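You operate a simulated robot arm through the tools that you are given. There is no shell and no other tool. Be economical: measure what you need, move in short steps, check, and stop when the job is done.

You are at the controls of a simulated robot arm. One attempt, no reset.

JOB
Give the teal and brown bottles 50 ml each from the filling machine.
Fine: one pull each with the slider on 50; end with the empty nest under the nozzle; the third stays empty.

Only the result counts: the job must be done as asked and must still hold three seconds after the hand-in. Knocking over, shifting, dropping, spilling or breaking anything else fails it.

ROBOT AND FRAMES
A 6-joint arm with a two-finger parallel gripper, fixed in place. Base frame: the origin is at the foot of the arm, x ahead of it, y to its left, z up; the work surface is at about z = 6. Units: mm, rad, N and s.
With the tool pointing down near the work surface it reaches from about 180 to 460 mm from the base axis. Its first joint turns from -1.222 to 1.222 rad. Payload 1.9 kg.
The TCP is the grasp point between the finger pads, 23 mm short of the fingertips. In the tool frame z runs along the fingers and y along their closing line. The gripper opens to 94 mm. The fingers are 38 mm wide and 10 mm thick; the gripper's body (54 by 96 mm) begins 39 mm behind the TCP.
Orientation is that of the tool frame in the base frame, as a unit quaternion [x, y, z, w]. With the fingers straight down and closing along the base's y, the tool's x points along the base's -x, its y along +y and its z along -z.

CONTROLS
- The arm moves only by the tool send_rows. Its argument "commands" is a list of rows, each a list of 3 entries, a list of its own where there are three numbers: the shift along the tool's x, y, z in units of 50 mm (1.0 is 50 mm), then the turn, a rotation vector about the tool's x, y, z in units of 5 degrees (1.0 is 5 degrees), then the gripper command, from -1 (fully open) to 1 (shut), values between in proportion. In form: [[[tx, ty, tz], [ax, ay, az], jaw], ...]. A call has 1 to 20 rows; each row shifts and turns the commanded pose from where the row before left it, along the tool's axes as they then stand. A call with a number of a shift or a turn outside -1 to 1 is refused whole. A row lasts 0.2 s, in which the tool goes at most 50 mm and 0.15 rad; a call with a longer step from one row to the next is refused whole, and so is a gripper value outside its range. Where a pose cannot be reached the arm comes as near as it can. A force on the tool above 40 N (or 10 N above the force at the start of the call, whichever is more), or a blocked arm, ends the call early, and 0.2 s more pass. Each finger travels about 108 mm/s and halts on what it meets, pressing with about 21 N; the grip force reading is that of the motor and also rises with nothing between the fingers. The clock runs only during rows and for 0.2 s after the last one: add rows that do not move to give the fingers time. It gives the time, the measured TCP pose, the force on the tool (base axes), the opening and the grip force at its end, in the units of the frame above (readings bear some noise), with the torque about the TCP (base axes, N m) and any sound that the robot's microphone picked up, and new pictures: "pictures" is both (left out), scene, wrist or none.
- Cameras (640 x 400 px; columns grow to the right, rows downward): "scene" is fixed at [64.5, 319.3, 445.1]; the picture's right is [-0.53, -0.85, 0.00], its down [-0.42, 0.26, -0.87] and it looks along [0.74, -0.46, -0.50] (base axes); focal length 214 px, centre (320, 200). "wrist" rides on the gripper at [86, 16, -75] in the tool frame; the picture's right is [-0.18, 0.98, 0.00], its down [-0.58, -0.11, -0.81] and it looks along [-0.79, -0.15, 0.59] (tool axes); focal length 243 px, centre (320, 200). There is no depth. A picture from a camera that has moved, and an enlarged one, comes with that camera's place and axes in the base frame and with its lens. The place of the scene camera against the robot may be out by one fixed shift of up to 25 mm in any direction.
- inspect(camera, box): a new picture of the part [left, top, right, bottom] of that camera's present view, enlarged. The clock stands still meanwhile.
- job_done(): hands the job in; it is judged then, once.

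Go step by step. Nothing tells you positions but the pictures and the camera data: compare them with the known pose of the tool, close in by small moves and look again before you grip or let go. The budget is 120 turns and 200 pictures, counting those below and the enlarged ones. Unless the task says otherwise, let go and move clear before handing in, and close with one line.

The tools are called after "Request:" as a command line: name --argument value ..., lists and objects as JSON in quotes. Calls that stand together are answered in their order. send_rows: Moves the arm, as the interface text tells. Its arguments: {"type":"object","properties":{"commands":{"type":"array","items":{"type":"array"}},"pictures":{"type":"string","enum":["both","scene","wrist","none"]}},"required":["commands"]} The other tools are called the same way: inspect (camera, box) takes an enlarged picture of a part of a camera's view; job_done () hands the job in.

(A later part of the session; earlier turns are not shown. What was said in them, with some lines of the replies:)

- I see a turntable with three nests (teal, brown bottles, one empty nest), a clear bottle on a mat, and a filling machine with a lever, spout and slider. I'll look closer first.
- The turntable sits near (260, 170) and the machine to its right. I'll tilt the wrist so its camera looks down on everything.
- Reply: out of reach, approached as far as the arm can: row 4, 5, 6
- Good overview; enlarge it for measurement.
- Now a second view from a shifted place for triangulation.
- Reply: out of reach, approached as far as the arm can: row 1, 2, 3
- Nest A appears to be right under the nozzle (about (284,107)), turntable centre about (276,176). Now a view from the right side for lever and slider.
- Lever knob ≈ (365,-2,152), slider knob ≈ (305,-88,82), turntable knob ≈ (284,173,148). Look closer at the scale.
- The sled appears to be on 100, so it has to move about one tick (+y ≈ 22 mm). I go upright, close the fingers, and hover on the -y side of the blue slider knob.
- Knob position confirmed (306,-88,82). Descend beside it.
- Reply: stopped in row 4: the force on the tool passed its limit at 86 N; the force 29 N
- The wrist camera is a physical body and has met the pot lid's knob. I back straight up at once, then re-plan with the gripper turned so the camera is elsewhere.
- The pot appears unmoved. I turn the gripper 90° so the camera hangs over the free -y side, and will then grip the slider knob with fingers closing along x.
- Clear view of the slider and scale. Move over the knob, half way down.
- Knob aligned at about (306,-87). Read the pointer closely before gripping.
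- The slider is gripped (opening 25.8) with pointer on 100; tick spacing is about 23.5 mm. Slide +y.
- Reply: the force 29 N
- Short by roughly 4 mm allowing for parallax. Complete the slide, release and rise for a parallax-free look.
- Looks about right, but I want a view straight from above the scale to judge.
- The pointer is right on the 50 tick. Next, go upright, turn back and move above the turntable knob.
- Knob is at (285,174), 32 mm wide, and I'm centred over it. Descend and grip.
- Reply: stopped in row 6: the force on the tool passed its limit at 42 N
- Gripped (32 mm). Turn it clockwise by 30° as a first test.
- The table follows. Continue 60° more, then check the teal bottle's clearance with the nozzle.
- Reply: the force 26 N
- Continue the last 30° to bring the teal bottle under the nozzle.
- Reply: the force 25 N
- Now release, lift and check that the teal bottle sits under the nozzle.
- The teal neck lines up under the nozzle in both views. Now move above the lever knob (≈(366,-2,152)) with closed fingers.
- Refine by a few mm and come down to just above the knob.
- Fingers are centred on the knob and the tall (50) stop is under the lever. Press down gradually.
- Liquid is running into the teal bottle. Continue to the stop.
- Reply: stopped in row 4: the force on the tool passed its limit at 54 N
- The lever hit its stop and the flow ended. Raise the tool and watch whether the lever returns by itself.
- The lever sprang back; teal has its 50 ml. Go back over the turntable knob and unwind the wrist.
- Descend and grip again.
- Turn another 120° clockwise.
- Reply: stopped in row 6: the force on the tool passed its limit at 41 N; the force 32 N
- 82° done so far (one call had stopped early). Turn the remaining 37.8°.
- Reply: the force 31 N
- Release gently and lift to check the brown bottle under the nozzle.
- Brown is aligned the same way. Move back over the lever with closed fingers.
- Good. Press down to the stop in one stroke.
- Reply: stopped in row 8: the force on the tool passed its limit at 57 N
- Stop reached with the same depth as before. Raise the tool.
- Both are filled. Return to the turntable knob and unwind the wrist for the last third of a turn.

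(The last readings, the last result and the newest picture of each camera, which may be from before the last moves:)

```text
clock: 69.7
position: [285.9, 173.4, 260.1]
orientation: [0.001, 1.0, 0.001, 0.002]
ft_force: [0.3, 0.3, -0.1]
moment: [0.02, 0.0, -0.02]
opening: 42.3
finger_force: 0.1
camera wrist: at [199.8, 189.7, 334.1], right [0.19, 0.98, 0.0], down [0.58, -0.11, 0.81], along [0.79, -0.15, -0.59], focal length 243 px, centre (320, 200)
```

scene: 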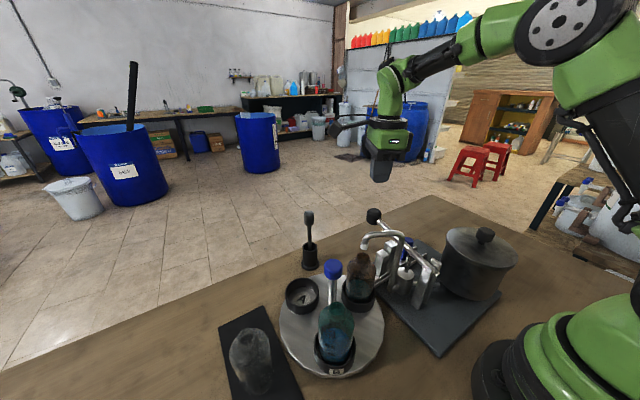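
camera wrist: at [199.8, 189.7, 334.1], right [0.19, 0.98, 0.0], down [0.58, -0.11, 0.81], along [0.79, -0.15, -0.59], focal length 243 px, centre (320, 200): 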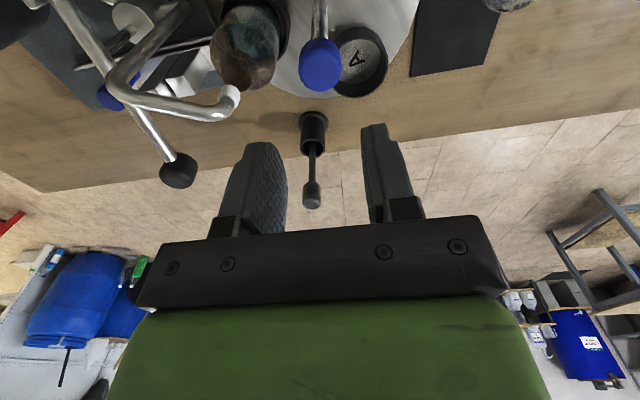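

Descend and grip.

Request:
send_rows --commands '[[[0.012, 0.02, 0.7], [0, 0, 0], 0.1], [[0, 0, 0.7], [0, 0, 0], 0.1], [[0, 0, 0.64], [0, 0, 0], 0.1], [[0, 0, 0], [0, 0, 0], 0.1], [[0, 0, 0], [0, 0, 0], 1], [[0, 0, 0], [0, 0, 0], 1], [[0, 0, 0], [0, 0, 0], 1]]' --pictures "wrist"

Request:
send_rows --commands '[[[0, 0, 0], [0, 0, 0.5], 1], [[0, 0, 0], [0, 0, 0.9], 1], [[0, 0, 0], [0, 0, 0.9], 1], [[0, 0, 0], [0, 0, 0.9], 1], [[0, 0, 0], [0, 0, 0.9], 1], [[0, 0, 0], [0, 0, 0.9], 1], [[0, 0, 0], [0, 0, 0.9], 1], [[0, 0, 0], [0, 0, 0.9], 1], [[0, 0, 0], [0, 0, 0.9], 1], [[0, 0, 0], [0, 0, 0.9], 1], [[0, 0, 0], [0, 0, 0.9], 1], [[0, 0, 0], [0, 0, 0], 1]]' --pictures "wrist"

```text
clock: 71.3
position: [284.9, 174.6, 158.1]
orientation: [0.001, 1.0, 0.002, 0.002]
ft_force: [3.2, -0.4, -14.3]
moment: [-0.26, -0.69, -0.02]
opening: 31.8
finger_force: 45.2
camera wrist: at [199.9, 190.5, 231.1], right [0.19, 0.98, 0.0], down [0.58, -0.11, 0.81], along [0.79, -0.15, -0.59], focal length 243 px, centre (320, 200)
```

wrist: 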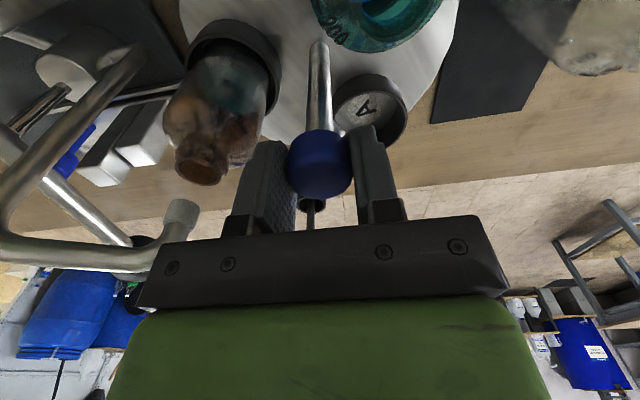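

```text
clock: 72.0
position: [285.4, 174.4, 157.3]
orientation: [0.075, 0.997, 0.001, 0.002]
ft_force: [3.8, 1.0, -1.3]
moment: [-0.19, 0.73, 0.07]
opening: 32.0
finger_force: 45.3
stopped in row 3: the force on the tool passed its limit at 42 N (the readings are from after the stop); the commanded pose is now the measured one
camera wrist: at [203.2, 203.1, 231.1], right [0.33, 0.94, 0.0], down [0.56, -0.2, 0.81], along [0.76, -0.26, -0.59], focal length 243 px, centre (320, 200)
```

wrist: 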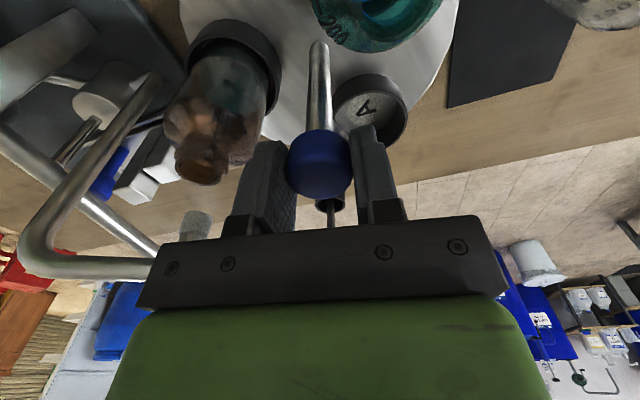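

A transient stop at 8.6°, bottles untouched. Continue.

Request:
send_rows --commands '[[[0, 0, 0], [0, 0, 0.4], 1], [[0, 0, 0], [0, 0, 0.8], 1], [[0, 0, 0], [0, 0, 0.9], 1], [[0, 0, 0], [0, 0, 0.9], 1], [[0, 0, 0], [0, 0, 0.9], 1], [[0, 0, 0], [0, 0, 0.9], 1], [[0, 0, 0], [0, 0, 0.9], 1], [[0, 0, 0], [0, 0, 0.9], 1], [[0, 0, 0], [0, 0, 0.9], 1], [[0, 0, 0], [0, 0, 0.9], 1], [[0, 0, 0], [0, 0, 0.9], 1], [[0, 0, 0], [0, 0, 0.9], 1], [[0, 0, 0], [0, 0, 0], 1]]' --pictures "wrist"

```text
clock: 74.9
position: [285.8, 173.3, 156.4]
orientation: [0.498, 0.867, 0.001, 0.001]
ft_force: [-0.5, -2.6, 3.8]
moment: [0.15, 0.3, -0.04]
opening: 31.6
finger_force: 45.2
stopped in row 13: the force on the tool passed its limit at 40 N (the readings are from after the stop); the commanded pose is now the measured one
camera wrist: at [256.5, 256.5, 231.4], right [0.94, 0.34, 0.0], down [0.2, -0.56, 0.81], along [0.27, -0.76, -0.59], focal length 243 px, centre (320, 200)
```

wrist: 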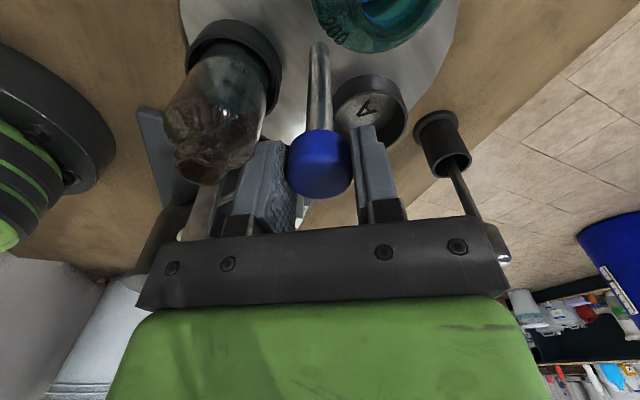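

60° done; turn the remaining 60°.

Request:
send_rows --commands '[[[0, 0, 0], [0, 0, 0.4], 1], [[0, 0, 0], [0, 0, 0.9], 1], [[0, 0, 0], [0, 0, 0.9], 1], [[0, 0, 0], [0, 0, 0.9], 1], [[0, 0, 0], [0, 0, 0.9], 1], [[0, 0, 0], [0, 0, 0.9], 1], [[0, 0, 0], [0, 0, 0.9], 1], [[0, 0, 0], [0, 0, 0.9], 1], [[0, 0, 0], [0, 0, 0.9], 1], [[0, 0, 0], [0, 0, 0.9], 1], [[0, 0, 0], [0, 0, 0.9], 1], [[0, 0, 0], [0, 0, 0.9], 1], [[0, 0, 0], [0, 0, 0.9], 1], [[0, 0, 0], [0, 0, 0.9], 1], [[0, 0, 0], [0, 0, 0], 1]]'

```text
clock: 77.1
position: [286.0, 173.9, 157.3]
orientation: [0.772, 0.635, -0.001, -0.001]
ft_force: [-6.0, -3.3, 3.0]
moment: [0.6, -0.41, 0.02]
opening: 32.0
finger_force: 44.9
stopped in row 10: the force on the tool passed its limit at 42 N (the readings are from after the stop); the commanded pose is now the measured one
camera wrist: at [318.2, 255.3, 231.2], right [0.93, -0.37, 0.0], down [-0.22, -0.55, 0.81], along [-0.3, -0.75, -0.59], focal length 243 px, centre (320, 200)
```

scene: 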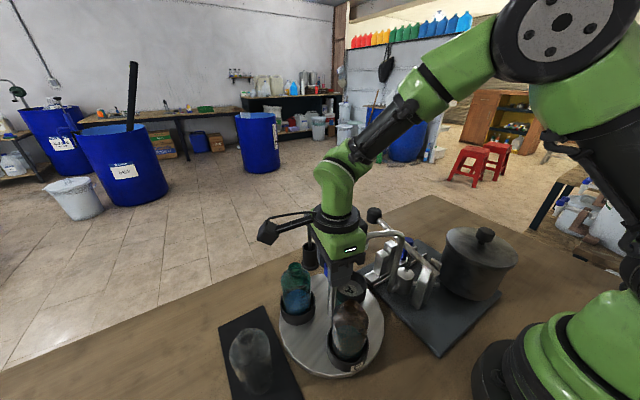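
wrist: 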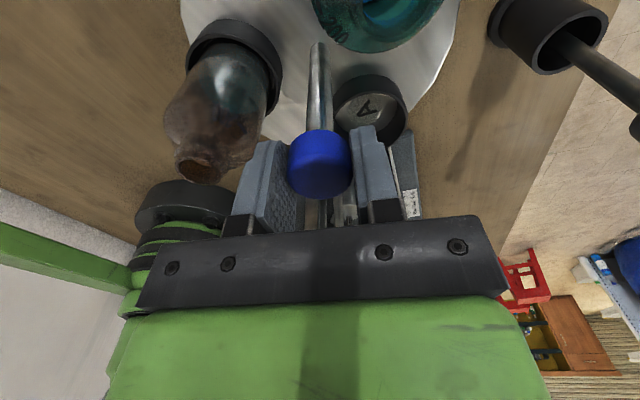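

101° done; 19° left.

Request:
send_rows --commands '[[[0, 0, 0], [0, 0, 0.4], 1], [[0, 0, 0], [0, 0, 0.9], 1], [[0, 0, 0], [0, 0, 0.9], 1], [[0, 0, 0], [0, 0, 0.9], 1], [[0, 0, 0], [0, 0, 0.72], 1], [[0, 0, 0], [0, 0, 0], 1]]' --pictures "none"

```text
clock: 78.5
position: [284.4, 174.1, 157.7]
orientation: [0.868, 0.497, -0.001, 0.0]
ft_force: [-9.4, 0.4, 9.3]
moment: [-0.67, 0.21, 0.04]
opening: 31.9
finger_force: 44.7
```

Release and lift for a final check.

Request:
send_rows --commands '[[[0, 0, 0], [0, 0, 0], 0.1], [[0, 0, 0], [0, 0, 0], 0.1], [[0, 0, -0.8], [0, 0, 0], 0.1], [[0, 0, -0.8], [0, 0, 0], 0.1], [[0, 0, -0.8], [0, 0, 0], 0.1], [[0, 0, 0], [0, 0, 0], 0.1]]'

Request:
inspect --camera "scene" --box '[200, 190, 420, 400]'

Request:
inspect --camera "wrist" --box '[220, 0, 520, 200]'

```text
clock: 79.9
position: [283.9, 174.0, 276.9]
orientation: [0.867, 0.498, -0.001, 0.0]
ft_force: [-0.2, -0.4, -0.3]
moment: [-0.03, -0.01, -0.04]
opening: 42.2
finger_force: 0.0
camera wrist: at [343.3, 240.0, 351.4], right [0.76, -0.65, 0.0], down [-0.39, -0.45, 0.81], along [-0.53, -0.61, -0.59], focal length 243 px, centre (320, 200)
```

scene: 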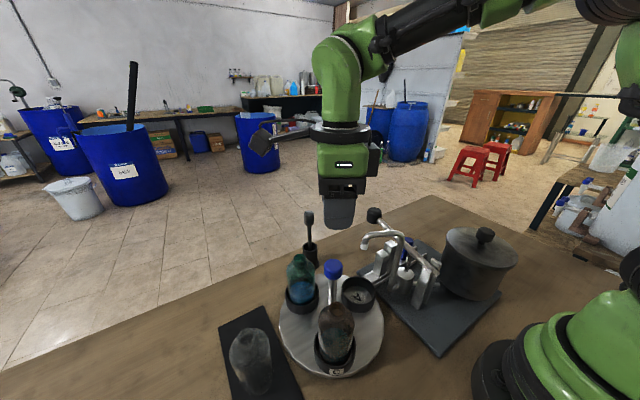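
wrist: 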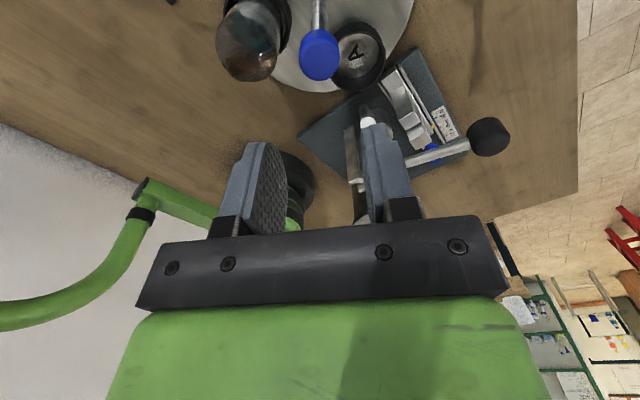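

```text
1.90 times, centred on (310, 295) of scene
camera zoom: at [64.5, 319.3, 445.1], right [-0.53, -0.85, 0.0], down [-0.42, 0.26, -0.87], along [0.74, -0.46, -0.5], focal length 408 px, centre (339, 19)
```

zoom: 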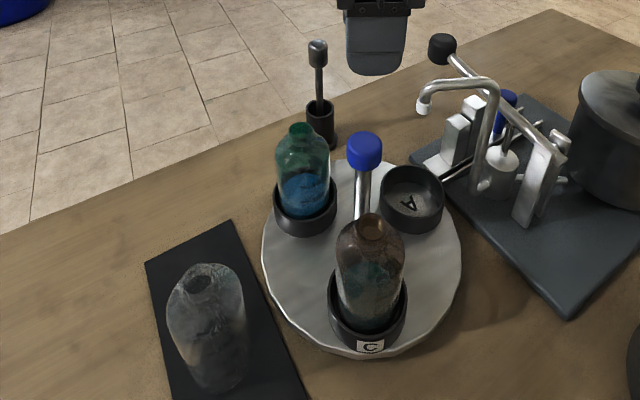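

```text
2.00 times, centred on (370, 100) of wrist
camera zoom: at [343.3, 240.0, 351.4], right [0.76, -0.65, 0.0], down [-0.39, -0.45, 0.81], along [-0.53, -0.61, -0.59], focal length 485 px, centre (220, 400)
```

zoom: 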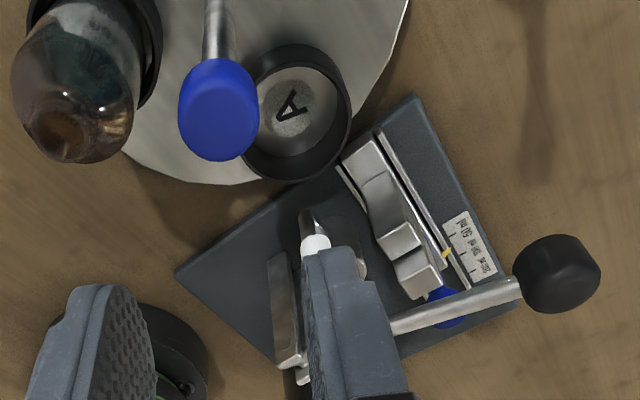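

The table is back as it began: nest A is empty under the nozzle and the teal and brown bottles both hold liquid. The slider is on 50, the third bottle is untouched and the arm is clear.

Request:
job_done

```text
The job is handed in.
```

I filled the teal and brown bottles with one full pull each, with the slider on 50. The empty nest A is back under the nozzle and the third bottle is still empty. Early on, the wrist camera bumped the pot lid's knob; the pot looked unmoved afterwards.
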